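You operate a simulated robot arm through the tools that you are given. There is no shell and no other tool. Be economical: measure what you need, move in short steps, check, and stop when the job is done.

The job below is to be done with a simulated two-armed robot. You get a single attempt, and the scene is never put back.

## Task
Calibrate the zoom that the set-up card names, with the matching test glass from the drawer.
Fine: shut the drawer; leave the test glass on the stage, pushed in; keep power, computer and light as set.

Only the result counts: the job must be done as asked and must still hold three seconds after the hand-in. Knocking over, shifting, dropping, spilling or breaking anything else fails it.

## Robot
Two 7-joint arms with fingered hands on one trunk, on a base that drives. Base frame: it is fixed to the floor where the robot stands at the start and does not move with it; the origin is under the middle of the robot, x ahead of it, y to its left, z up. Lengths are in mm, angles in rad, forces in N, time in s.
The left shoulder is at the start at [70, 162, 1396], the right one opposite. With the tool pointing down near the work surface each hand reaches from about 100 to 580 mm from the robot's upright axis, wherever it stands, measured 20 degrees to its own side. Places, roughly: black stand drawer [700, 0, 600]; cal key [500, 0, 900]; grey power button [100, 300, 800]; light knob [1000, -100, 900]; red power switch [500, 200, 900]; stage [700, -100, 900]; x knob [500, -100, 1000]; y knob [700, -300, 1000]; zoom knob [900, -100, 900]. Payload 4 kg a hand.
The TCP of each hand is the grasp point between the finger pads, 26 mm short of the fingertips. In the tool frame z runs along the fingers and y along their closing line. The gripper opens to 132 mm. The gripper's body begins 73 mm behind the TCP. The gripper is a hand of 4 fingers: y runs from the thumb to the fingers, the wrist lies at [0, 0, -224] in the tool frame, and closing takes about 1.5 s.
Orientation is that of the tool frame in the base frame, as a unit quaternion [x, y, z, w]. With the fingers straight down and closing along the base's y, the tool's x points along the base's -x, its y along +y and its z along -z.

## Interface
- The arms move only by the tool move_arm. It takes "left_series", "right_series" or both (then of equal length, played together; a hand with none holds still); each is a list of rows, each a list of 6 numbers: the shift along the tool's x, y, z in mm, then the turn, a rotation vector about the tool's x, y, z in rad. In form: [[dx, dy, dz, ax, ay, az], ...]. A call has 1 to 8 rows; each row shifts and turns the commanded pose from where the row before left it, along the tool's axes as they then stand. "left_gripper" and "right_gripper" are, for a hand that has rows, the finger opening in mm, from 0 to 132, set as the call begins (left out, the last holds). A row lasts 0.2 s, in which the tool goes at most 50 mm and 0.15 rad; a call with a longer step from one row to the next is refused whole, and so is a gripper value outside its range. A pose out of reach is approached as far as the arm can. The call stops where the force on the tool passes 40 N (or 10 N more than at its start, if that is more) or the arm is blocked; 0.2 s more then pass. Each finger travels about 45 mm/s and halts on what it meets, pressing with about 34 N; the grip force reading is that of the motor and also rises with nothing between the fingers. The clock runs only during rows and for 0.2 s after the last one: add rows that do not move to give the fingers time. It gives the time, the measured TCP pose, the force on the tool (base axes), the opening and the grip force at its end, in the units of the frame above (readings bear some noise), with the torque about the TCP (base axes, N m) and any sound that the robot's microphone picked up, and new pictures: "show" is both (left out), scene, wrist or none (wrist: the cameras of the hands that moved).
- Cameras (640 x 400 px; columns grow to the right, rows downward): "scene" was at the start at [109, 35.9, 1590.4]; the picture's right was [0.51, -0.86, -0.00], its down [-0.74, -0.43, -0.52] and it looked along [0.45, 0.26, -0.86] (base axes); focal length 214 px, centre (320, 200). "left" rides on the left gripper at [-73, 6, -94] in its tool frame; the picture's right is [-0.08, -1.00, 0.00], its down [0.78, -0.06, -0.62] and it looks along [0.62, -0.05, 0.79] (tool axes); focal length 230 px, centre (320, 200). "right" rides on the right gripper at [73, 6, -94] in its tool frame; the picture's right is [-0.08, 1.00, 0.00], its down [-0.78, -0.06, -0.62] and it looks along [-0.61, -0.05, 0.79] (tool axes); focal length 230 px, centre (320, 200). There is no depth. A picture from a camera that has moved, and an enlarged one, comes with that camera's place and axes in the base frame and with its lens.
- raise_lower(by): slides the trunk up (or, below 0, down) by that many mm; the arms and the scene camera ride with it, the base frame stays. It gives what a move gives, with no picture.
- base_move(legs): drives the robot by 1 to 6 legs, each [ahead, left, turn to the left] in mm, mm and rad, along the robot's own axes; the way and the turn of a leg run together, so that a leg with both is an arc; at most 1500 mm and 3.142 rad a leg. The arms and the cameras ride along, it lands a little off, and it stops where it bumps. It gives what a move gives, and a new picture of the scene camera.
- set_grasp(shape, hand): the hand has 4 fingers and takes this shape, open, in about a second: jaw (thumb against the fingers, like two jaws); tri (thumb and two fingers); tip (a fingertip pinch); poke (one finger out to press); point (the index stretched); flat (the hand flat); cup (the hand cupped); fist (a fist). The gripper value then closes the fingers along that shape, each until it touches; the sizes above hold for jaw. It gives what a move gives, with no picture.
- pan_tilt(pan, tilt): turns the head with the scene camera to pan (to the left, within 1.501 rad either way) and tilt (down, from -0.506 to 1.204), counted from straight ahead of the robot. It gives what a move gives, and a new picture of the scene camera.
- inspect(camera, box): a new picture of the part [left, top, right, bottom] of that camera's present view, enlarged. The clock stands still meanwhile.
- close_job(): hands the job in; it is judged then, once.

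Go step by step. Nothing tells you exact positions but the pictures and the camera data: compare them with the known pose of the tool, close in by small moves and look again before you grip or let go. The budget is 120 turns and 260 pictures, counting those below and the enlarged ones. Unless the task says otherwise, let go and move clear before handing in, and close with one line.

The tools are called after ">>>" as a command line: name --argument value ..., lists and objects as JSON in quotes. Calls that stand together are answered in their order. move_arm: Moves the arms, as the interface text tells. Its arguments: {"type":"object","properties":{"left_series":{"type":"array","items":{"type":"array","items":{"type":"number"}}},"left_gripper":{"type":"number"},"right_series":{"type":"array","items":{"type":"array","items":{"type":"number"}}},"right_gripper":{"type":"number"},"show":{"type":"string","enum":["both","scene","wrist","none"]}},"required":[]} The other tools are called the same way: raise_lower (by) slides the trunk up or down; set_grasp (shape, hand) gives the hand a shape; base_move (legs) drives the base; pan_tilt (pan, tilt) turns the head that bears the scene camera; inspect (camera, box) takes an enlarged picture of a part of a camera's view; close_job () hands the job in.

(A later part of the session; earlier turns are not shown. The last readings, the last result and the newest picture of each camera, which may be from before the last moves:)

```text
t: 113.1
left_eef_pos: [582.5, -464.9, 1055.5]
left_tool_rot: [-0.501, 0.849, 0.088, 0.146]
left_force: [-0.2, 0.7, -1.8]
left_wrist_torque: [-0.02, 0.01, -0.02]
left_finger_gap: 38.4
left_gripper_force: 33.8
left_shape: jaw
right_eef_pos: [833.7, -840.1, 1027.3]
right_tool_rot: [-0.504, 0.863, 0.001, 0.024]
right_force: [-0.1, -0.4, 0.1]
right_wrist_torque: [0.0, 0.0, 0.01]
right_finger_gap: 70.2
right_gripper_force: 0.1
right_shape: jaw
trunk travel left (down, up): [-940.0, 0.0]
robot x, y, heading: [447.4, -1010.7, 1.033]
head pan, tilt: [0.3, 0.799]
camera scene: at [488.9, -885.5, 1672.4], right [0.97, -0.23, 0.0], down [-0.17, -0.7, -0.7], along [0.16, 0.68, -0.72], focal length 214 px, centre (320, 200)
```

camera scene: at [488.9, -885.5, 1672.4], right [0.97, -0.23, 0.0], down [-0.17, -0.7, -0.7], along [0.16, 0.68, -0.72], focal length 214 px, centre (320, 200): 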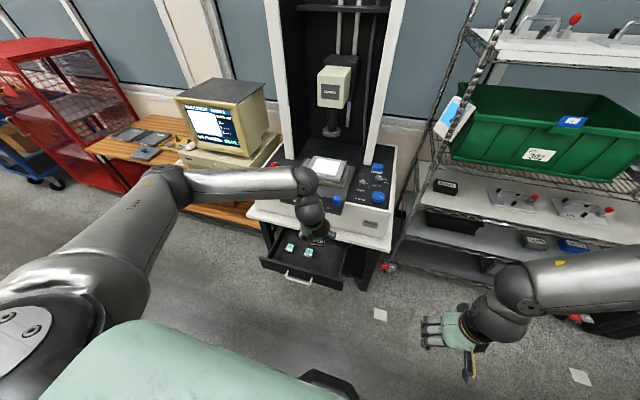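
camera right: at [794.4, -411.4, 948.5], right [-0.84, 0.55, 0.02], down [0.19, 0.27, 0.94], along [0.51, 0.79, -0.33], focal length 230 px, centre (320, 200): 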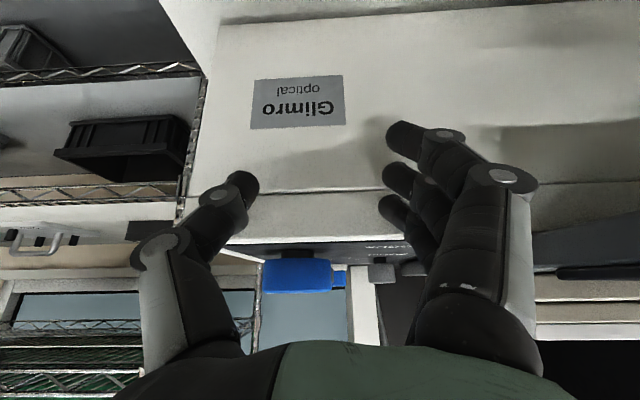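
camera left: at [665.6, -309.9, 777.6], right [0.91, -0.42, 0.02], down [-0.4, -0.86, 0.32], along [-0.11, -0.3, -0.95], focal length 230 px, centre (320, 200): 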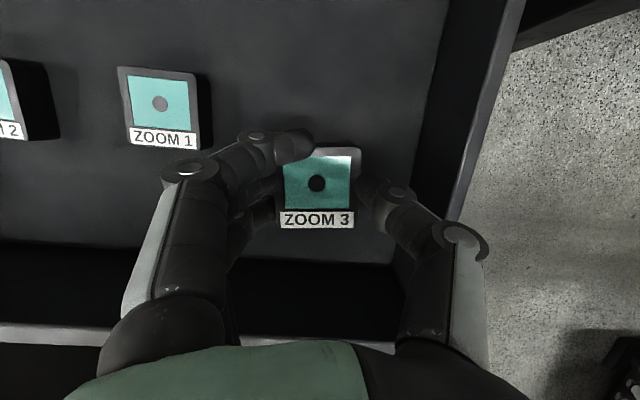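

The glass is held. Before approaching the stage, the drawer must be shut (the trunk would hit it). I'll extend the right hand forward and draw the left (with the glass) back, then push the drawer shut with the right hand.

>>> move_arm --left_series '[[20, 0, -20, 0, 0, 0], [25, 0, -20, 0, 0, 0], [25, 0, -20, 0, 0, 0], [25, 0, -20, 0, 0, 0], [15, 0, -20, 0, 0, 0]]' --right_series '[[-30, 0, 0, 0, 0, 0], [-35, 0, 0, 0, 0, 0], [-35, 0, 0, 0, 0, 0], [-35, 0, 0, 0, 0, 0], [-30, 0, 0, 0, 0, 0]]' --right_gripper 20 --show "scene"

```text
t: 114.3
left_eef_pos: [518.4, -582.5, 1113.1]
left_tool_rot: [-0.5, 0.849, 0.087, 0.147]
left_force: [0.6, 0.0, -1.2]
left_wrist_torque: [-0.02, -0.02, 0.0]
left_finger_gap: 38.4
left_gripper_force: 33.6
left_shape: jaw
right_eef_pos: [924.8, -714.9, 1056.0]
right_tool_rot: [-0.503, 0.864, 0.002, 0.024]
right_force: [0.6, 0.6, 0.3]
right_wrist_torque: [0.0, -0.02, -0.02]
right_finger_gap: 20.5
right_gripper_force: 0.1
right_shape: jaw
right hand out of reach, approached as far as the arm can: row 3, 4, 5
trunk travel left (down, up): [-940.0, 0.0]
robot x, y, heading: [444.7, -1008.7, 1.04]
head pan, tilt: [0.3, 0.799]
camera scene: at [489.3, -886.2, 1672.4], right [0.97, -0.23, 0.0], down [-0.17, -0.7, -0.7], along [0.16, 0.68, -0.72], focal length 214 px, centre (320, 200)
```

scene: 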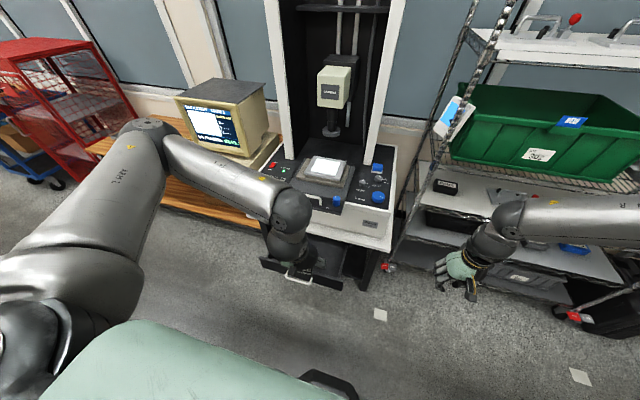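

>>> base_move --legs '[[-75, 0, 0], [0, 0, 0.77]]'

>>> pan_tilt --pan -0.6 --tilt 0.9

```text
t: 117.3
left_eef_pos: [168.6, -712.8, 1112.6]
left_tool_rot: [0.777, -0.606, -0.136, -0.104]
left_force: [-0.2, -0.8, -0.9]
left_wrist_torque: [0.0, -0.03, 0.03]
left_finger_gap: 38.3
left_gripper_force: 33.7
left_shape: jaw
right_eef_pos: [555.4, -531.7, 1055.8]
right_tool_rot: [0.786, -0.617, -0.011, -0.021]
right_force: [-0.9, -0.6, 0.5]
right_wrist_torque: [0.01, 0.05, 0.01]
right_finger_gap: 20.6
right_gripper_force: 0.0
right_shape: jaw
trunk travel left (down, up): [-940.0, 0.0]
robot x, y, heading: [410.6, -1071.3, 1.79]
head pan, tilt: [0.3, 0.799]
camera scene: at [356.4, -952.7, 1672.4], right [0.87, 0.5, 0.0], down [0.36, -0.62, -0.7], along [-0.35, 0.6, -0.72], focal length 214 px, centre (320, 200)
```

scene: 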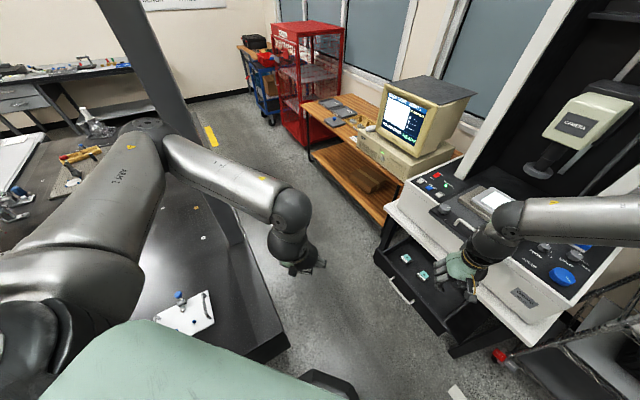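

```text
t: 118.5
left_eef_pos: [168.8, -712.0, 1114.2]
left_tool_rot: [0.778, -0.605, -0.136, -0.104]
left_force: [0.1, 0.4, -1.0]
left_wrist_torque: [0.01, 0.0, -0.04]
left_finger_gap: 38.3
left_gripper_force: 34.4
left_shape: jaw
right_eef_pos: [554.0, -532.4, 1056.2]
right_tool_rot: [0.786, -0.618, -0.01, -0.021]
right_force: [0.1, -0.3, 0.4]
right_wrist_torque: [0.01, 0.01, -0.02]
right_finger_gap: 20.6
right_gripper_force: 0.0
right_shape: jaw
trunk travel left (down, up): [-940.0, 0.0]
robot x, y, heading: [405.8, -1071.1, 1.791]
head pan, tilt: [-0.6, 0.901]
camera scene: at [423.7, -953.0, 1664.5], right [0.93, -0.37, 0.0], down [-0.29, -0.73, -0.62], along [0.23, 0.58, -0.78], focal length 214 px, centre (320, 200)
```

scene: 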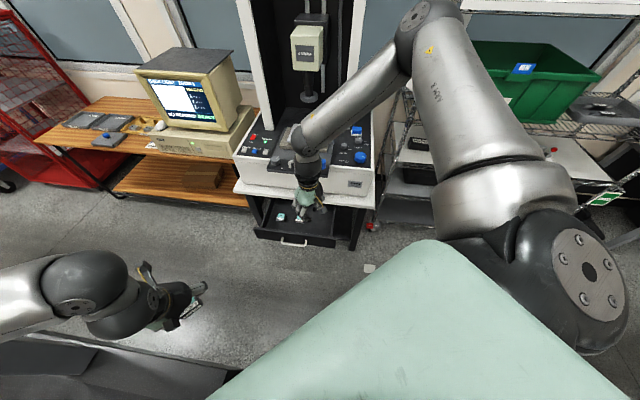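

The left arm would come near the bench when lowered here, so I'll move right and turn further so everything stays over free floor.

>>> base_move --legs '[[-40, -228, 0], [0, 0, 0.41]]'

>>> pan_tilt --pan -0.9 --tilt 0.9

```text
t: 121.5
left_eef_pos: [272.3, -828.1, 1113.5]
left_tool_rot: [0.884, -0.435, -0.153, -0.074]
left_force: [-0.4, -0.6, -0.4]
left_wrist_torque: [-0.01, 0.01, -0.04]
left_finger_gap: 38.5
left_gripper_force: 33.7
left_shape: jaw
right_eef_pos: [555.9, -508.3, 1055.8]
right_tool_rot: [0.895, -0.445, -0.016, -0.019]
right_force: [-0.4, -0.4, -0.1]
right_wrist_torque: [-0.01, -0.01, 0.01]
right_finger_gap: 20.5
right_gripper_force: 0.1
right_shape: jaw
trunk travel left (down, up): [-940.0, 0.0]
robot x, y, heading: [634.4, -1065.2, 2.204]
head pan, tilt: [-0.6, 0.901]
camera scene: at [603.2, -946.2, 1664.4], right [1.0, 0.03, 0.0], down [0.02, -0.78, -0.62], along [-0.02, 0.62, -0.78], focal length 214 px, centre (320, 200)
```

scene: 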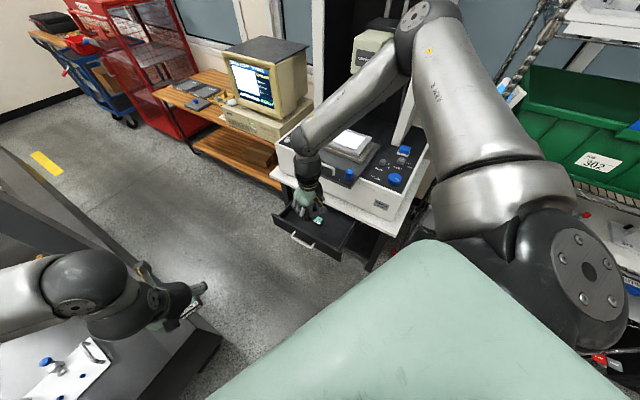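

```text
t: 122.3
left_eef_pos: [272.4, -828.5, 1113.7]
left_tool_rot: [0.884, -0.435, -0.153, -0.075]
left_force: [0.2, 0.3, -0.9]
left_wrist_torque: [0.0, 0.02, -0.01]
left_finger_gap: 38.0
left_gripper_force: 33.7
left_shape: jaw
right_eef_pos: [553.4, -507.5, 1056.1]
right_tool_rot: [0.895, -0.445, -0.015, -0.019]
right_force: [0.7, -0.3, -0.2]
right_wrist_torque: [-0.04, 0.02, 0.01]
right_finger_gap: 20.3
right_gripper_force: 0.1
right_shape: jaw
trunk travel left (down, up): [-940.0, 0.0]
robot x, y, heading: [638.8, -1064.2, 2.199]
head pan, tilt: [-0.901, 0.901]
camera scene: at [625.0, -950.0, 1664.5], right [0.96, -0.27, 0.0], down [-0.21, -0.76, -0.62], along [0.17, 0.6, -0.78], focal length 214 px, centre (320, 200)
```

scene: 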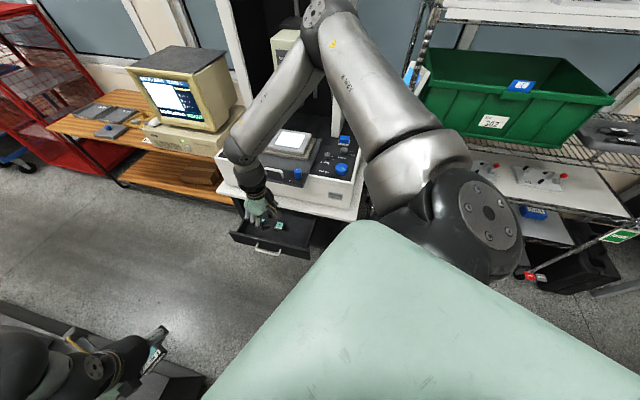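

>>> raise_lower --by -400

>>> pan_tilt --pan -0.9 --tilt 0.9

>>> inspect --camera "right" --box '[0, 0, 640, 400]'

```text
t: 126.1
left_eef_pos: [273.4, -828.2, 713.8]
left_tool_rot: [0.884, -0.435, -0.153, -0.075]
left_force: [0.1, -0.1, -1.3]
left_wrist_torque: [-0.01, 0.03, -0.02]
left_finger_gap: 38.2
left_gripper_force: 34.1
left_shape: jaw
right_eef_pos: [554.9, -508.5, 656.1]
right_tool_rot: [0.895, -0.446, -0.015, -0.019]
right_force: [-0.8, -0.1, 0.0]
right_wrist_torque: [0.05, 0.01, 0.0]
right_finger_gap: 20.6
right_gripper_force: 0.1
right_shape: jaw
trunk travel left (down, up): [-540.0, 400.0]
robot x, y, heading: [637.0, -1065.2, 2.201]
head pan, tilt: [-0.901, 0.901]
```

```text
t: 126.7
left_eef_pos: [272.5, -828.2, 713.7]
left_tool_rot: [0.884, -0.435, -0.153, -0.075]
left_force: [-0.6, 0.3, -1.3]
left_wrist_torque: [0.0, -0.01, 0.0]
left_finger_gap: 38.3
left_gripper_force: 34.1
left_shape: jaw
right_eef_pos: [554.2, -507.9, 655.6]
right_tool_rot: [0.895, -0.445, -0.014, -0.019]
right_force: [-0.1, -0.4, 0.2]
right_wrist_torque: [-0.01, -0.01, 0.05]
right_finger_gap: 20.5
right_gripper_force: 0.0
right_shape: jaw
trunk travel left (down, up): [-540.0, 400.0]
robot x, y, heading: [632.9, -1062.1, 2.204]
head pan, tilt: [-0.901, 0.901]
camera scene: at [625.5, -949.8, 1264.5], right [0.96, -0.27, 0.0], down [-0.21, -0.76, -0.62], along [0.17, 0.6, -0.78], focal length 214 px, centre (320, 200)
```

scene: 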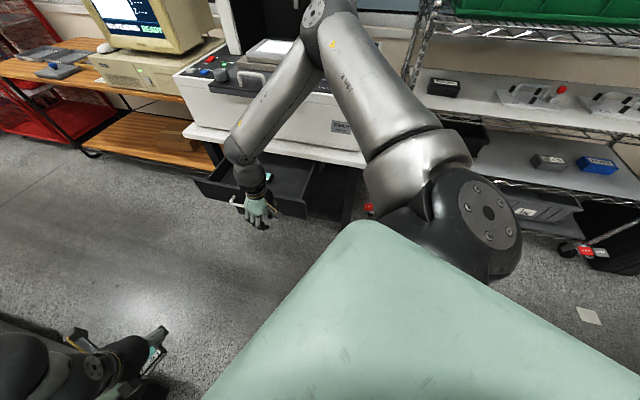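

```text
1.00 times, centred on (320, 200) of right (not enlarged: the box is as wide or as high as the picture)
camera zoom: at [594.9, -573.3, 747.2], right [-0.84, -0.54, -0.02], down [-0.42, 0.63, 0.65], along [-0.34, 0.56, -0.76], focal length 230 px, centre (320, 200)
```

zoom: 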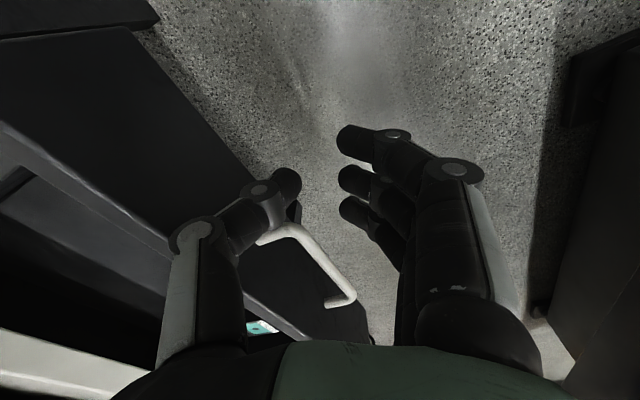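

Closing the drawer with this arm would bring its forearm into the stage panel. Instead I'll put the glass on the stage from the front-right, beside the open drawer, and shut the drawer afterwards with the freed hand. Raising and turning back first.

>>> raise_lower --by 400

>>> base_move --legs '[[0, 0, -1.164]]'

>>> move_arm --right_series '[[35, 0, -15, 0, 0, 0], [35, 0, -15, 0, 0, 0], [35, 0, -15, 0, 0, 0], [35, 0, -15, 0, 0, 0]]' --show "scene"

```text
t: 130.5
left_eef_pos: [273.8, -828.7, 1112.8]
left_tool_rot: [0.884, -0.435, -0.153, -0.075]
left_force: [0.3, 0.1, -0.4]
left_wrist_torque: [0.01, -0.02, 0.01]
left_finger_gap: 38.6
left_gripper_force: 33.7
left_shape: jaw
right_eef_pos: [554.8, -507.6, 1055.6]
right_tool_rot: [0.895, -0.444, -0.016, -0.019]
right_force: [0.3, 0.7, -0.1]
right_wrist_torque: [-0.05, 0.01, -0.01]
right_finger_gap: 20.4
right_gripper_force: 0.1
right_shape: jaw
trunk travel left (down, up): [-940.0, 0.0]
robot x, y, heading: [633.5, -1064.6, 2.196]
head pan, tilt: [-0.901, 0.901]
```

```text
t: 133.9
left_eef_pos: [725.1, -642.5, 1112.1]
left_tool_rot: [-0.483, 0.859, 0.084, 0.147]
left_force: [0.1, -0.2, -0.7]
left_wrist_torque: [0.0, 0.0, 0.01]
left_finger_gap: 38.3
left_gripper_force: 33.8
left_shape: jaw
right_eef_pos: [1125.7, -789.6, 1056.6]
right_tool_rot: [-0.487, 0.873, 0.001, 0.023]
right_force: [0.5, 1.5, -0.6]
right_wrist_torque: [0.03, 0.01, 0.01]
right_finger_gap: 20.7
right_gripper_force: 0.0
right_shape: jaw
trunk travel left (down, up): [-940.0, 0.0]
robot x, y, heading: [636.3, -1063.2, 0.994]
head pan, tilt: [-0.901, 0.901]
camera scene: at [737.0, -1013.0, 1664.5], right [0.1, -1.0, 0.0], down [-0.78, -0.08, -0.62], along [0.62, 0.06, -0.78], focal length 214 px, centre (320, 200)
```

scene: 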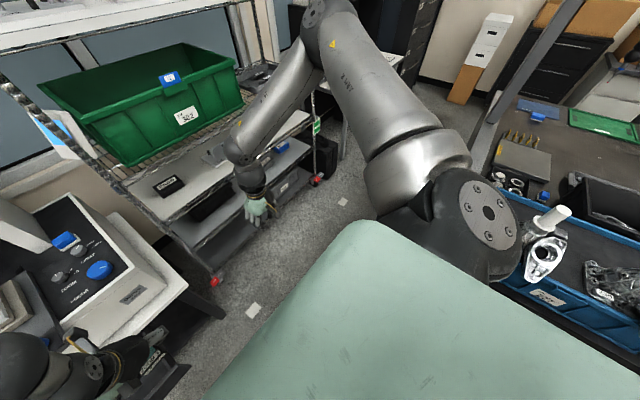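

```text
t: 134.9
left_eef_pos: [724.4, -643.1, 1114.6]
left_tool_rot: [-0.483, 0.859, 0.084, 0.148]
left_force: [0.0, 0.1, -1.5]
left_wrist_torque: [0.02, 0.0, -0.02]
left_finger_gap: 38.3
left_gripper_force: 33.5
left_shape: jaw
right_eef_pos: [1049.0, -913.7, 1110.6]
right_tool_rot: [-0.487, 0.873, 0.001, 0.025]
right_force: [-0.4, -0.7, -0.1]
right_wrist_torque: [0.05, -0.05, 0.03]
right_finger_gap: 20.6
right_gripper_force: 0.0
right_shape: jaw
trunk travel left (down, up): [-940.0, 0.0]
robot x, y, heading: [634.8, -1061.8, 0.995]
head pan, tilt: [-0.901, 0.901]
camera scene: at [736.5, -1015.4, 1664.6], right [0.1, -1.0, 0.0], down [-0.78, -0.08, -0.62], along [0.62, 0.06, -0.78], focal length 214 px, centre (320, 200)
```

scene: 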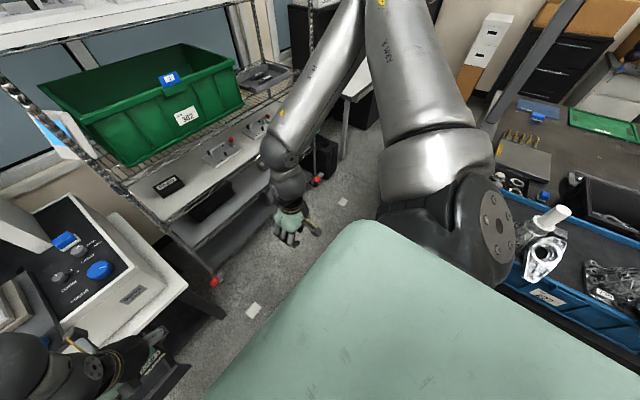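

>>> base_move --legs '[[0, 0, 0.045], [317, 0, 0], [0, 162, 0]]'

>>> pan_tilt --pan 0.4 --tilt 0.9

```text
t: 138.4
left_eef_pos: [724.8, -290.5, 1114.1]
left_tool_rot: [-0.503, 0.847, 0.089, 0.145]
left_force: [0.0, -1.1, -0.8]
left_wrist_torque: [0.01, 0.02, 0.0]
left_finger_gap: 38.2
left_gripper_force: 33.8
left_shape: jaw
right_eef_pos: [1061.1, -543.9, 1110.4]
right_tool_rot: [-0.508, 0.861, 0.003, 0.024]
right_force: [0.1, 1.0, -0.1]
right_wrist_torque: [0.03, 0.01, 0.01]
right_finger_gap: 20.5
right_gripper_force: 0.0
right_shape: jaw
trunk travel left (down, up): [-940.0, 0.0]
robot x, y, heading: [654.6, -718.7, 1.047]
head pan, tilt: [-0.901, 0.901]
camera scene: at [755.9, -662.0, 1664.3], right [0.15, -0.99, 0.0], down [-0.78, -0.11, -0.62], along [0.61, 0.09, -0.79], focal length 214 px, centre (320, 200)
```

scene: 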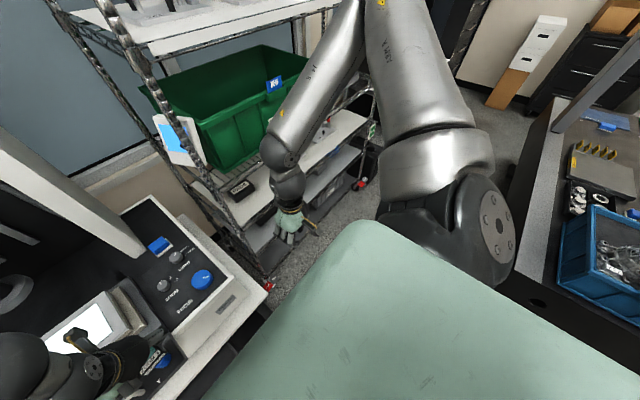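

```text
t: 139.9
left_eef_pos: [720.0, -289.5, 1113.6]
left_tool_rot: [-0.504, 0.847, 0.087, 0.146]
left_force: [-0.5, 0.3, -1.8]
left_wrist_torque: [0.0, 0.01, 0.01]
left_finger_gap: 38.1
left_gripper_force: 34.1
left_shape: jaw
right_eef_pos: [1057.7, -543.0, 1111.9]
right_tool_rot: [-0.507, 0.861, 0.002, 0.024]
right_force: [0.0, -0.2, 0.1]
right_wrist_torque: [-0.02, 0.04, -0.01]
right_finger_gap: 20.6
right_gripper_force: 0.1
right_shape: jaw
trunk travel left (down, up): [-940.0, 0.0]
robot x, y, heading: [652.9, -715.4, 1.047]
head pan, tilt: [0.4, 0.901]
camera scene: at [686.1, -596.1, 1664.5], right [0.99, -0.12, 0.0], down [-0.1, -0.78, -0.62], along [0.08, 0.62, -0.78], focal length 214 px, centre (320, 200)
```

scene: 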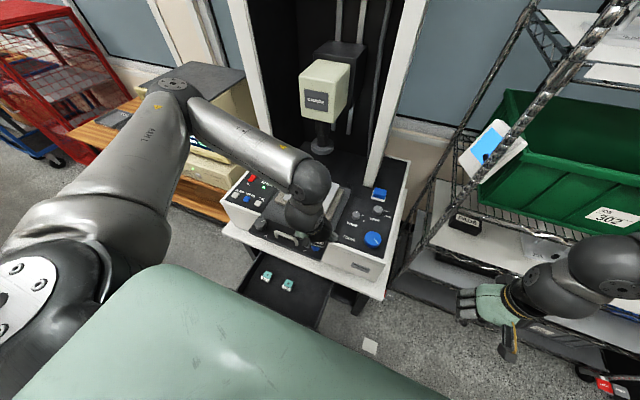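

>>> base_move --legs '[[180, 0, 0]]'

>>> move_arm --left_series '[[0, 30, 0, 0, 0, 0], [0, 35, 0, 0, 0, 0], [0, 35, 0, 0, 0, 0], [-10, 26, 0, 0, 0, 0]]' --show "both"

```text
t: 141.4
left_eef_pos: [807.0, -140.6, 1113.9]
left_tool_rot: [-0.505, 0.846, 0.088, 0.147]
left_force: [-0.8, 0.0, 0.0]
left_wrist_torque: [0.04, -0.01, 0.02]
left_finger_gap: 38.1
left_gripper_force: 34.5
left_shape: jaw
right_eef_pos: [1145.0, -391.6, 1112.2]
right_tool_rot: [-0.509, 0.861, 0.004, 0.026]
right_force: [0.2, -0.2, 0.4]
right_wrist_torque: [0.02, 0.03, -0.02]
right_finger_gap: 20.3
right_gripper_force: 0.1
right_shape: jaw
trunk travel left (down, up): [-940.0, 0.0]
robot x, y, heading: [742.4, -563.1, 1.05]
head pan, tilt: [0.4, 0.901]
camera scene: at [772.4, -446.9, 1664.9], right [0.99, -0.12, 0.0], down [-0.09, -0.78, -0.62], along [0.08, 0.62, -0.78], focal length 214 px, centre (320, 200)
```

scene: 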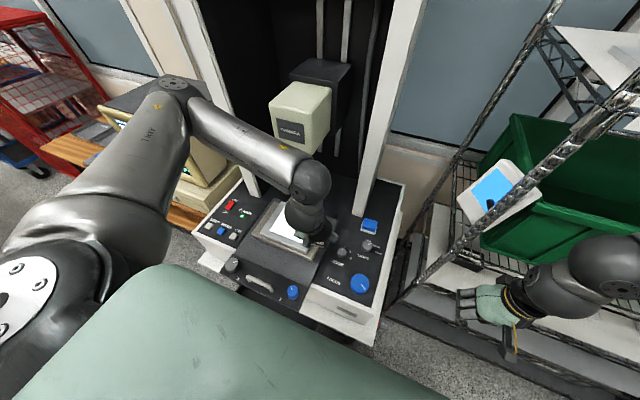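

```text
t: 142.4
left_eef_pos: [702.5, -67.0, 1116.1]
left_tool_rot: [-0.504, 0.847, 0.086, 0.146]
left_force: [0.2, 0.2, -1.4]
left_wrist_torque: [-0.03, -0.03, -0.01]
left_finger_gap: 37.9
left_gripper_force: 34.4
left_shape: jaw
right_eef_pos: [1145.4, -389.1, 1111.1]
right_tool_rot: [-0.509, 0.861, 0.001, 0.025]
right_force: [0.3, 0.0, 0.0]
right_wrist_torque: [-0.02, 0.0, 0.04]
right_finger_gap: 20.5
right_gripper_force: 0.2
right_shape: jaw
trunk travel left (down, up): [-940.0, 0.0]
robot x, y, heading: [740.5, -558.9, 1.045]
head pan, tilt: [0.4, 0.901]
camera scene: at [774.2, -441.7, 1664.4], right [0.99, -0.12, 0.0], down [-0.1, -0.78, -0.62], along [0.08, 0.62, -0.78], focal length 214 px, centre (320, 200)
camera left: at [716.4, -32.0, 1229.0], right [0.91, -0.41, 0.03], down [-0.4, -0.86, 0.32], along [-0.11, -0.3, -0.95], focal length 230 px, centre (320, 200)
```

scene: 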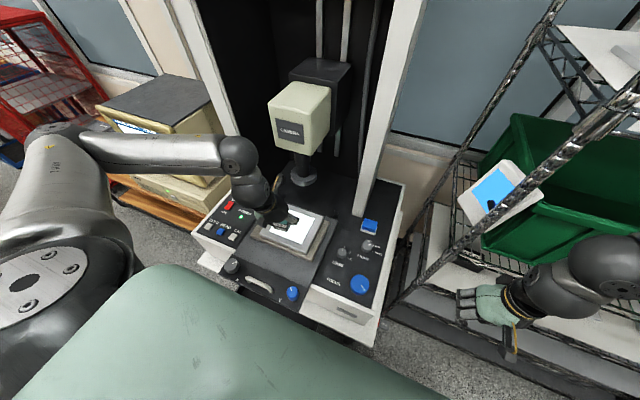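
left: 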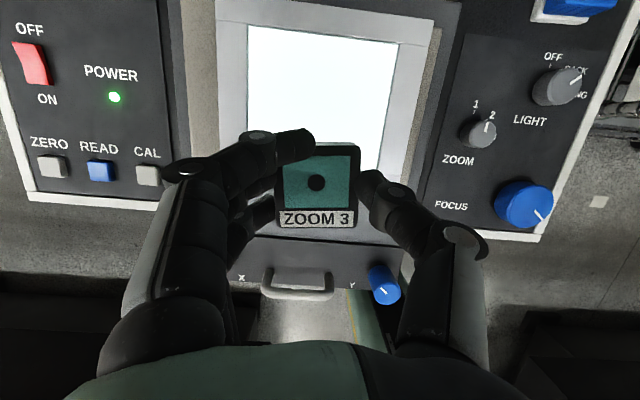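

I see the stage window below the glass; I need about 40 mm further forward. Moving there and partly down.

>>> move_arm --left_series '[[-19, 2, 6.6, 0, 0, 0], [-19, 2, 6.6, 0, 0, 0], [10, 0, 28, 0, 0, 0], [7, 0, 20, 0, 0, 0]]' --show "both"

```text
t: 143.4
left_eef_pos: [719.2, -30.8, 1065.9]
left_tool_rot: [-0.505, 0.846, 0.087, 0.146]
left_force: [0.2, -0.3, -1.6]
left_wrist_torque: [0.0, -0.02, -0.01]
left_finger_gap: 37.9
left_gripper_force: 34.4
left_shape: jaw
right_eef_pos: [1146.5, -388.4, 1111.1]
right_tool_rot: [-0.508, 0.861, 0.003, 0.024]
right_force: [-0.3, -0.5, 0.2]
right_wrist_torque: [0.0, 0.0, 0.03]
right_finger_gap: 20.3
right_gripper_force: 0.0
right_shape: jaw
trunk travel left (down, up): [-940.0, 0.0]
robot x, y, heading: [742.1, -560.1, 1.05]
head pan, tilt: [0.4, 0.901]
camera scene: at [774.7, -442.1, 1664.5], right [0.99, -0.12, 0.0], down [-0.1, -0.78, -0.62], along [0.08, 0.62, -0.78], focal length 214 px, centre (320, 200)
camera left: at [731.9, 5.1, 1178.5], right [0.91, -0.41, 0.03], down [-0.4, -0.86, 0.32], along [-0.11, -0.3, -0.95], focal length 230 px, centre (320, 200)
```

scene: 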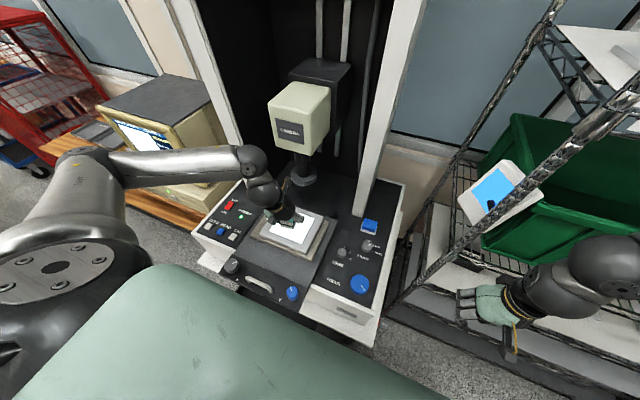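
left: 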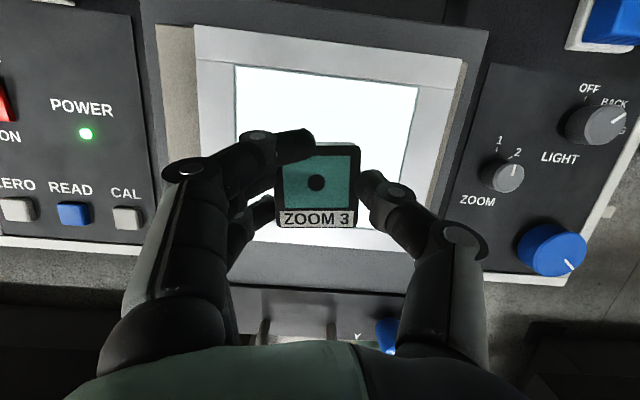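

>>> move_arm --left_series '[[-3, -7, 1, 0.036, 0, 0.104], [6, 0, 16, 0, 0, 0], [5, 0, 15, 0, 0, 0]]' --show "both"

>>> inspect --camera "scene" --box '[220, 160, 380, 300]'

```text
t: 144.2
left_eef_pos: [726.2, -30.1, 1036.0]
left_tool_rot: [-0.457, 0.873, 0.08, 0.152]
left_force: [-1.8, 1.0, 4.5]
left_wrist_torque: [0.05, 0.22, -0.01]
left_finger_gap: 38.3
left_gripper_force: 33.8
left_shape: jaw
right_eef_pos: [1146.2, -389.5, 1111.3]
right_tool_rot: [-0.508, 0.861, 0.002, 0.024]
right_force: [0.6, -0.3, -0.1]
right_wrist_torque: [0.0, 0.01, -0.04]
right_finger_gap: 20.6
right_gripper_force: 0.0
right_shape: jaw
trunk travel left (down, up): [-940.0, 0.0]
robot x, y, heading: [740.7, -561.7, 1.045]
head pan, tilt: [0.4, 0.901]
camera scene: at [774.7, -443.8, 1664.8], right [0.99, -0.12, 0.0], down [-0.1, -0.78, -0.62], along [0.08, 0.62, -0.78], focal length 214 px, centre (320, 200)
camera left: at [743.8, 3.0, 1147.7], right [0.86, -0.51, 0.02], down [-0.49, -0.81, 0.31], along [-0.14, -0.28, -0.95], focal length 230 px, centre (320, 200)
```

scene: 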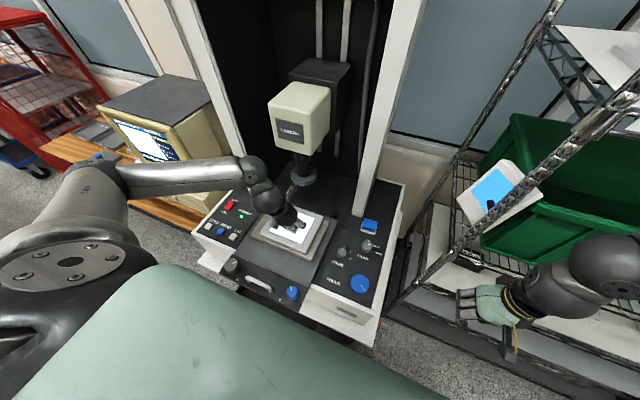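
left: 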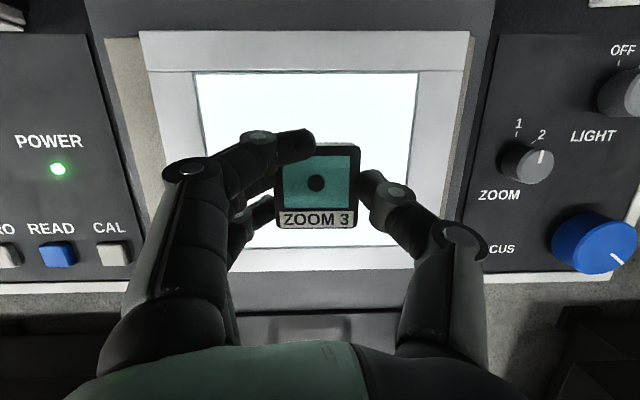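

```text
2.86 times, centred on (300, 230) of scene
camera zoom: at [774.7, -443.8, 1664.8], right [0.99, -0.12, 0.0], down [-0.1, -0.78, -0.62], along [0.08, 0.62, -0.78], focal length 613 px, centre (377, 114)
```

zoom: 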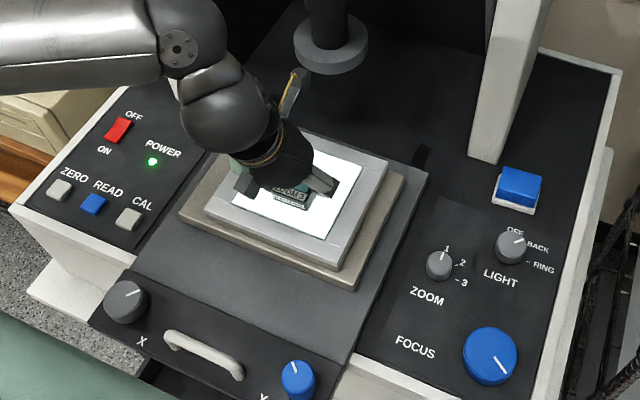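

Contact with the stage (surface ~z 1010), glass centred and aligned. Releasing.

>>> move_arm --left_series '[[0.3, 0, 1, 0, 0, 0], [0, 0, 0, 0, 0, 0], [0, 0, 0, 0, 0, 0], [0, 0, 0, 0, 0, 0], [0, 0, 0, 0, 0, 0], [0, 0, 0, 0, 0, 0]]' --left_gripper 80 --show "wrist"

```text
t: 145.6
left_eef_pos: [727.4, -32.1, 1032.0]
left_tool_rot: [-0.458, 0.873, 0.079, 0.15]
left_force: [2.2, -1.3, 5.5]
left_wrist_torque: [0.03, 0.2, 0.03]
left_finger_gap: 78.3
left_gripper_force: 0.1
left_shape: jaw
right_eef_pos: [1146.4, -389.1, 1111.5]
right_tool_rot: [-0.508, 0.861, 0.002, 0.024]
right_force: [1.2, -0.5, -0.1]
right_wrist_torque: [0.0, -0.01, 0.0]
right_finger_gap: 20.4
right_gripper_force: 0.0
right_shape: jaw
trunk travel left (down, up): [-940.0, 0.0]
robot x, y, heading: [738.1, -562.5, 1.054]
head pan, tilt: [0.4, 0.901]
camera left: at [744.2, 2.3, 1145.0], right [0.86, -0.51, 0.02], down [-0.49, -0.81, 0.32], along [-0.14, -0.29, -0.95], focal length 230 px, centre (320, 200)
```

left: 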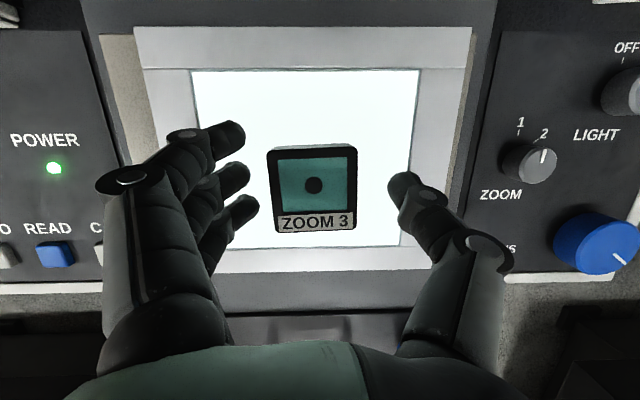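

The glass rests on the stage. I lift clear and try the fingertip-pinch shape for the zoom knob.

>>> move_arm --left_series '[[-10, 0, -28, 0, 0, 0], [-15, 0, -44, 0, 0, 0], [-10, 0, -28, 0, 0.1, 0], [0, -40, 0, 0, 0.12, 0], [0, -45, 0, 0, 0.11, 0], [0, -45, 0, 0, 0, 0], [0, -45, 0, 0, 0, 0]]' --show "none"

>>> set_grasp --hand "left" --shape "tip"

>>> inspect --camera "left" --box '[0, 0, 640, 400]'

>>> inspect --camera "scene" --box '[220, 160, 380, 300]'

```text
t: 147.2
left_eef_pos: [873.6, -130.8, 1138.2]
left_tool_rot: [-0.465, 0.885, 0.004, 0.003]
left_force: [0.0, -0.6, 0.2]
left_wrist_torque: [0.01, 0.0, 0.0]
left_finger_gap: 79.9
left_gripper_force: 0.0
left_shape: jaw
right_eef_pos: [1149.4, -389.3, 1110.2]
right_tool_rot: [-0.509, 0.861, 0.003, 0.023]
right_force: [0.0, 0.1, 0.2]
right_wrist_torque: [0.01, -0.01, -0.01]
right_finger_gap: 20.9
right_gripper_force: 0.0
right_shape: jaw
trunk travel left (down, up): [-940.0, 0.0]
robot x, y, heading: [741.2, -560.7, 1.046]
head pan, tilt: [0.4, 0.901]
```

```text
t: 148.1
left_eef_pos: [871.7, -129.9, 1138.7]
left_tool_rot: [-0.464, 0.886, 0.004, 0.004]
left_force: [-0.3, 0.3, 0.6]
left_wrist_torque: [-0.01, 0.0, 0.04]
left_finger_gap: 132.0
left_gripper_force: 0.1
left_shape: tip
right_eef_pos: [1145.9, -389.0, 1109.8]
right_tool_rot: [-0.509, 0.861, 0.002, 0.024]
right_force: [0.1, -0.6, -0.5]
right_wrist_torque: [0.02, -0.01, -0.01]
right_finger_gap: 20.2
right_gripper_force: 0.0
right_shape: jaw
trunk travel left (down, up): [-940.0, 0.0]
robot x, y, heading: [737.9, -561.0, 1.049]
head pan, tilt: [0.4, 0.901]
```

```text
1.00 times, centred on (320, 200) of left (not enlarged: the box is as wide or as high as the picture)
camera zoom: at [907.7, -67.6, 1233.0], right [0.86, -0.5, 0.0], down [-0.4, -0.69, 0.61], along [-0.31, -0.52, -0.79], focal length 230 px, centre (320, 200)
```

zoom: 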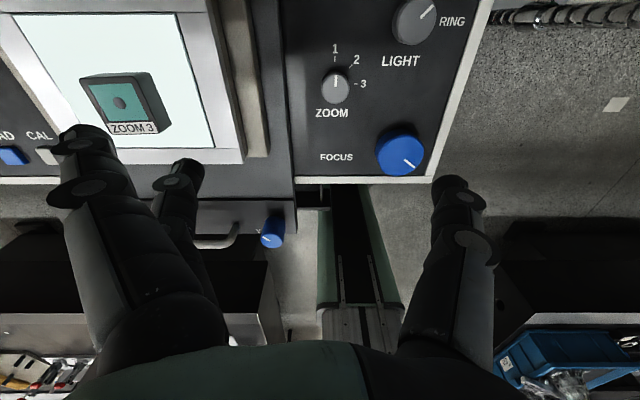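

```text
2.86 times, centred on (300, 230) of scene
camera zoom: at [774.6, -442.2, 1664.5], right [0.99, -0.12, 0.0], down [-0.1, -0.78, -0.62], along [0.08, 0.62, -0.78], focal length 613 px, centre (377, 114)
```

zoom: 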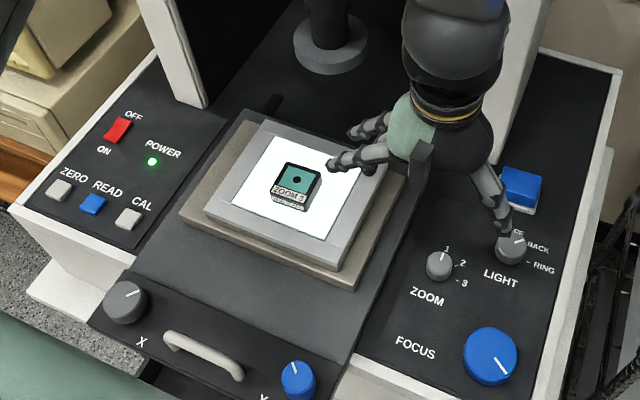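

>>> move_arm --left_series '[[0, 0, 0, 0, 0, -0.14], [0, 0, 0, 0, 0, -0.14], [0, 0, 0, 0, 0, -0.14], [0, 0, 0, 0, 0, -0.14], [0, 0, 0, 0, 0, -0.14], [0, 0, 0, 0, 0, -0.14], [0, 0, 0, 0, 0, 0], [0, 0, 0, 0, 0, 0]]' --left_gripper 55 --show "both"

>>> inspect --camera "scene" --box '[260, 160, 420, 300]'

```text
t: 149.9
left_eef_pos: [870.6, -130.4, 1138.6]
left_tool_rot: [0.785, -0.619, -0.001, -0.005]
left_force: [0.6, 0.3, 0.0]
left_wrist_torque: [0.03, -0.02, -0.02]
left_finger_gap: 55.9
left_gripper_force: 0.1
left_shape: tip
right_eef_pos: [1148.0, -388.3, 1110.5]
right_tool_rot: [-0.509, 0.861, 0.002, 0.024]
right_force: [0.2, 0.0, -0.5]
right_wrist_torque: [0.04, 0.02, 0.01]
right_finger_gap: 20.7
right_gripper_force: 0.0
right_shape: jaw
trunk travel left (down, up): [-940.0, 0.0]
robot x, y, heading: [741.9, -562.4, 1.051]
head pan, tilt: [0.4, 0.901]
camera scene: at [775.1, -442.4, 1664.5], right [0.99, -0.12, 0.0], down [-0.1, -0.78, -0.62], along [0.08, 0.62, -0.78], focal length 214 px, centre (320, 200)
camera left: at [848.1, -62.1, 1233.0], right [0.95, 0.31, 0.01], down [0.24, -0.76, 0.61], along [0.19, -0.58, -0.79], focal length 230 px, centre (320, 200)
```

scene: 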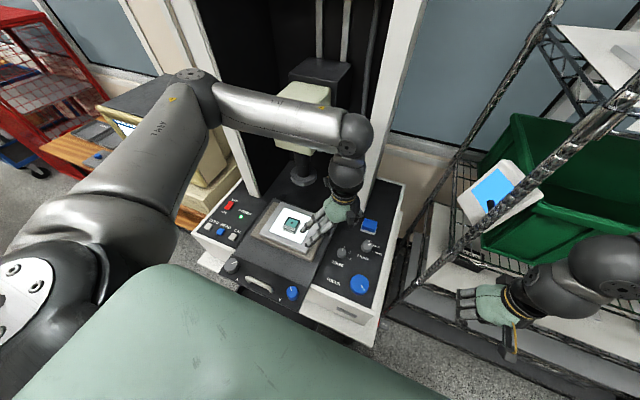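
left: 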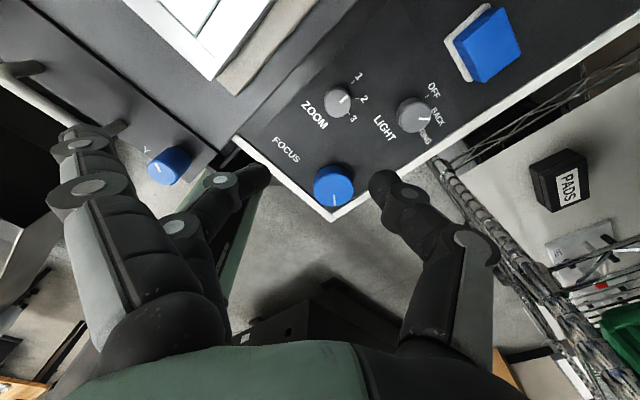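

```text
2.86 times, centred on (340, 230) of scene
camera zoom: at [775.1, -442.4, 1664.5], right [0.99, -0.12, 0.0], down [-0.1, -0.78, -0.62], along [0.08, 0.62, -0.78], focal length 613 px, centre (263, 114)
```

zoom: 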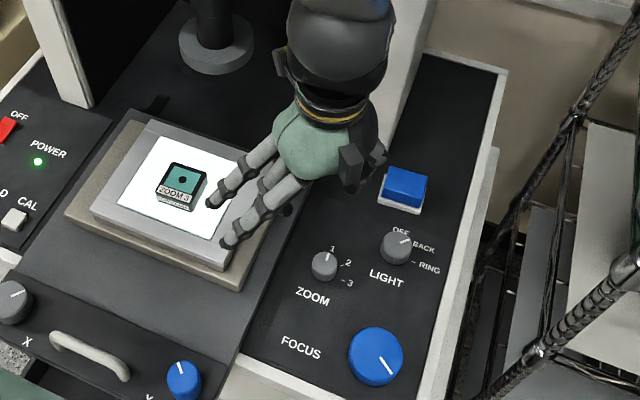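

The pinch shape leaves the other fingers sticking out over the stage, so I'll use the jaw shape, move above the zoom knob and descend.

>>> set_grasp --hand "left" --shape "jaw"

>>> move_arm --left_series '[[-5, -21, 0, 0, 0, 0], [0, 0, 0, 0, 0, 0], [0, 0, 0, 0, 0, 0], [0, 0, 0, 0, 0, 0], [0, 0, 40, 0, 0, 0], [0, 0, 40, 0, 0, 0], [0, 0, 40, 0, 0, 0]]' --left_gripper 55 --show "both"

>>> inspect --camera "scene" --box '[260, 160, 420, 300]'

```text
t: 150.8
left_eef_pos: [870.2, -130.5, 1138.8]
left_tool_rot: [0.785, -0.62, 0.0, -0.006]
left_force: [0.1, 1.2, -0.1]
left_wrist_torque: [0.02, -0.02, 0.0]
left_finger_gap: 131.9
left_gripper_force: 0.0
left_shape: jaw
right_eef_pos: [1146.6, -388.6, 1110.2]
right_tool_rot: [-0.509, 0.861, 0.002, 0.023]
right_force: [0.6, -0.9, 0.1]
right_wrist_torque: [-0.01, -0.02, 0.02]
right_finger_gap: 20.7
right_gripper_force: 0.1
right_shape: jaw
trunk travel left (down, up): [-940.0, 0.0]
robot x, y, heading: [742.1, -562.3, 1.047]
head pan, tilt: [0.4, 0.901]
```

```text
t: 152.4
left_eef_pos: [890.9, -120.1, 1020.3]
left_tool_rot: [0.785, -0.62, -0.002, -0.006]
left_force: [1.0, -0.8, -0.3]
left_wrist_torque: [0.01, 0.02, 0.01]
left_finger_gap: 55.6
left_gripper_force: 0.0
left_shape: jaw
right_eef_pos: [1145.6, -387.1, 1111.2]
right_tool_rot: [-0.509, 0.86, 0.002, 0.024]
right_force: [-0.7, 0.3, 0.3]
right_wrist_torque: [0.0, 0.02, -0.01]
right_finger_gap: 20.6
right_gripper_force: 0.0
right_shape: jaw
trunk travel left (down, up): [-940.0, 0.0]
robot x, y, heading: [736.5, -563.0, 1.052]
head pan, tilt: [0.4, 0.901]
camera scene: at [775.1, -442.1, 1664.5], right [0.99, -0.12, 0.0], down [-0.1, -0.78, -0.62], along [0.08, 0.62, -0.78], focal length 214 px, centre (320, 200)
camera left: at [868.4, -50.6, 1114.3], right [0.95, 0.31, 0.01], down [0.24, -0.76, 0.61], along [0.19, -0.58, -0.79], focal length 230 px, centre (320, 200)
```

scene: 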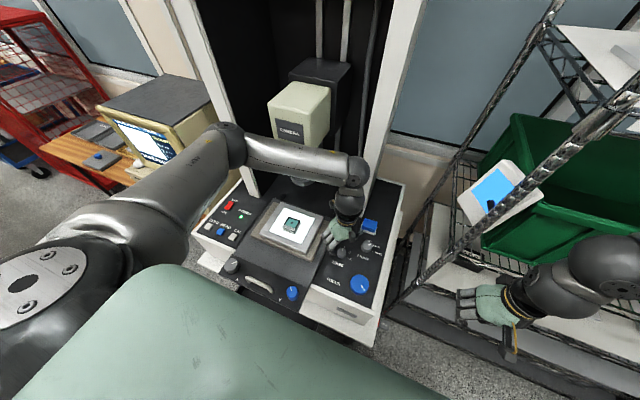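
left: 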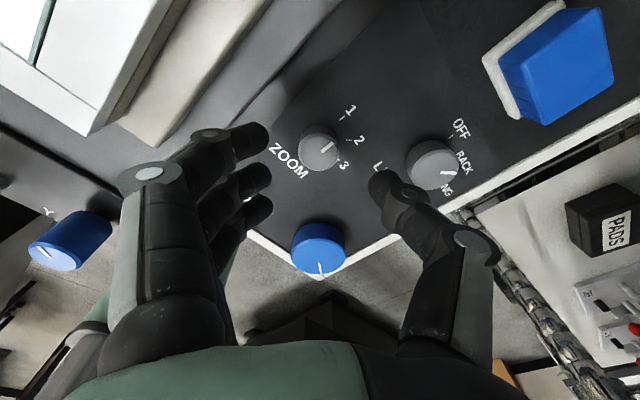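

```text
2.86 times, centred on (340, 230) of scene
camera zoom: at [775.1, -442.1, 1664.5], right [0.99, -0.12, 0.0], down [-0.1, -0.78, -0.62], along [0.08, 0.62, -0.78], focal length 613 px, centre (263, 114)
```

zoom: 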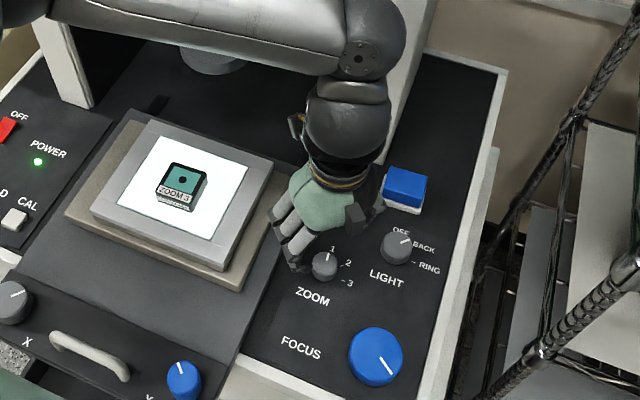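

>>> move_arm --left_series '[[0, 0, 25, 0, 0, 0], [0, 0, 23, 0, 0, 0]]' --show "wrist"

```text
t: 153.0
left_eef_pos: [891.2, -116.9, 971.6]
left_tool_rot: [0.785, -0.62, -0.002, -0.006]
left_force: [-0.2, 0.3, -0.4]
left_wrist_torque: [-0.02, -0.03, 0.02]
left_finger_gap: 55.7
left_gripper_force: 0.0
left_shape: jaw
right_eef_pos: [1147.1, -387.4, 1110.9]
right_tool_rot: [-0.509, 0.86, 0.002, 0.024]
right_force: [0.6, 0.0, 0.7]
right_wrist_torque: [0.0, -0.01, -0.03]
right_finger_gap: 20.6
right_gripper_force: 0.1
right_shape: jaw
trunk travel left (down, up): [-940.0, 0.0]
robot x, y, heading: [742.6, -560.6, 1.052]
head pan, tilt: [0.4, 0.901]
camera left: at [867.9, -48.9, 1065.9], right [0.95, 0.31, 0.01], down [0.24, -0.76, 0.61], along [0.19, -0.58, -0.79], focal length 230 px, centre (320, 200)
```

left: 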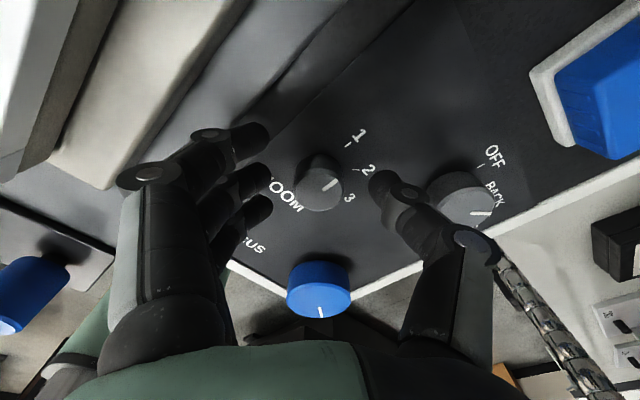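

>>> move_arm --left_series '[[0, 0, 0, 0, 0, 0], [0, -1, 5, 0, 0, 0], [0, 0, 5, 0, 0, 0]]' --left_gripper 45 --show "wrist"

```text
t: 153.8
left_eef_pos: [892.2, -117.9, 961.2]
left_tool_rot: [0.785, -0.62, 0.0, -0.006]
left_force: [0.5, -0.1, -0.4]
left_wrist_torque: [0.0, -0.05, -0.01]
left_finger_gap: 45.7
left_gripper_force: 0.0
left_shape: jaw
right_eef_pos: [1147.4, -389.5, 1110.7]
right_tool_rot: [-0.508, 0.861, 0.002, 0.024]
right_force: [0.0, 0.7, 0.8]
right_wrist_torque: [0.01, 0.02, 0.01]
right_finger_gap: 20.5
right_gripper_force: 0.1
right_shape: jaw
trunk travel left (down, up): [-940.0, 0.0]
robot x, y, heading: [741.5, -563.8, 1.051]
head pan, tilt: [0.4, 0.901]
camera left: at [869.5, -49.3, 1055.6], right [0.95, 0.31, 0.01], down [0.24, -0.76, 0.61], along [0.19, -0.58, -0.79], focal length 230 px, centre (320, 200)
```

left: 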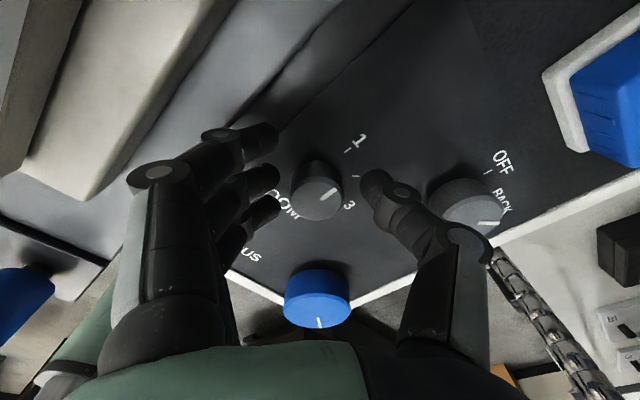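

>>> move_arm --left_series '[[0, 0, 2, 0, 0, 0], [0, 0, 0, 0, 0, 0], [0, 0, 0, 0, 0, 0], [0, 0, 0, 0, 0, 0], [0, 0, 0, 0, 0, 0]]' --left_gripper 12 --show "wrist"

```text
t: 155.0
left_eef_pos: [894.0, -119.4, 958.8]
left_tool_rot: [0.785, -0.62, -0.002, -0.006]
left_force: [3.3, 2.5, -2.7]
left_wrist_torque: [-0.01, 0.07, -0.18]
left_finger_gap: 14.5
left_gripper_force: 33.4
left_shape: jaw
right_eef_pos: [1147.0, -387.3, 1110.7]
right_tool_rot: [-0.508, 0.861, 0.001, 0.023]
right_force: [-0.3, -0.7, 0.1]
right_wrist_torque: [0.02, -0.02, -0.03]
right_finger_gap: 20.5
right_gripper_force: 0.0
right_shape: jaw
trunk travel left (down, up): [-940.0, 0.0]
robot x, y, heading: [743.7, -559.5, 1.05]
head pan, tilt: [0.4, 0.901]
camera left: at [870.5, -49.4, 1052.9], right [0.95, 0.31, 0.01], down [0.24, -0.76, 0.61], along [0.19, -0.58, -0.79], focal length 230 px, centre (320, 200)
```

left: 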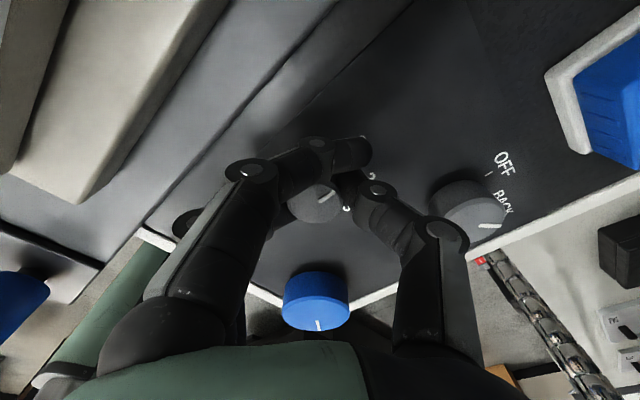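

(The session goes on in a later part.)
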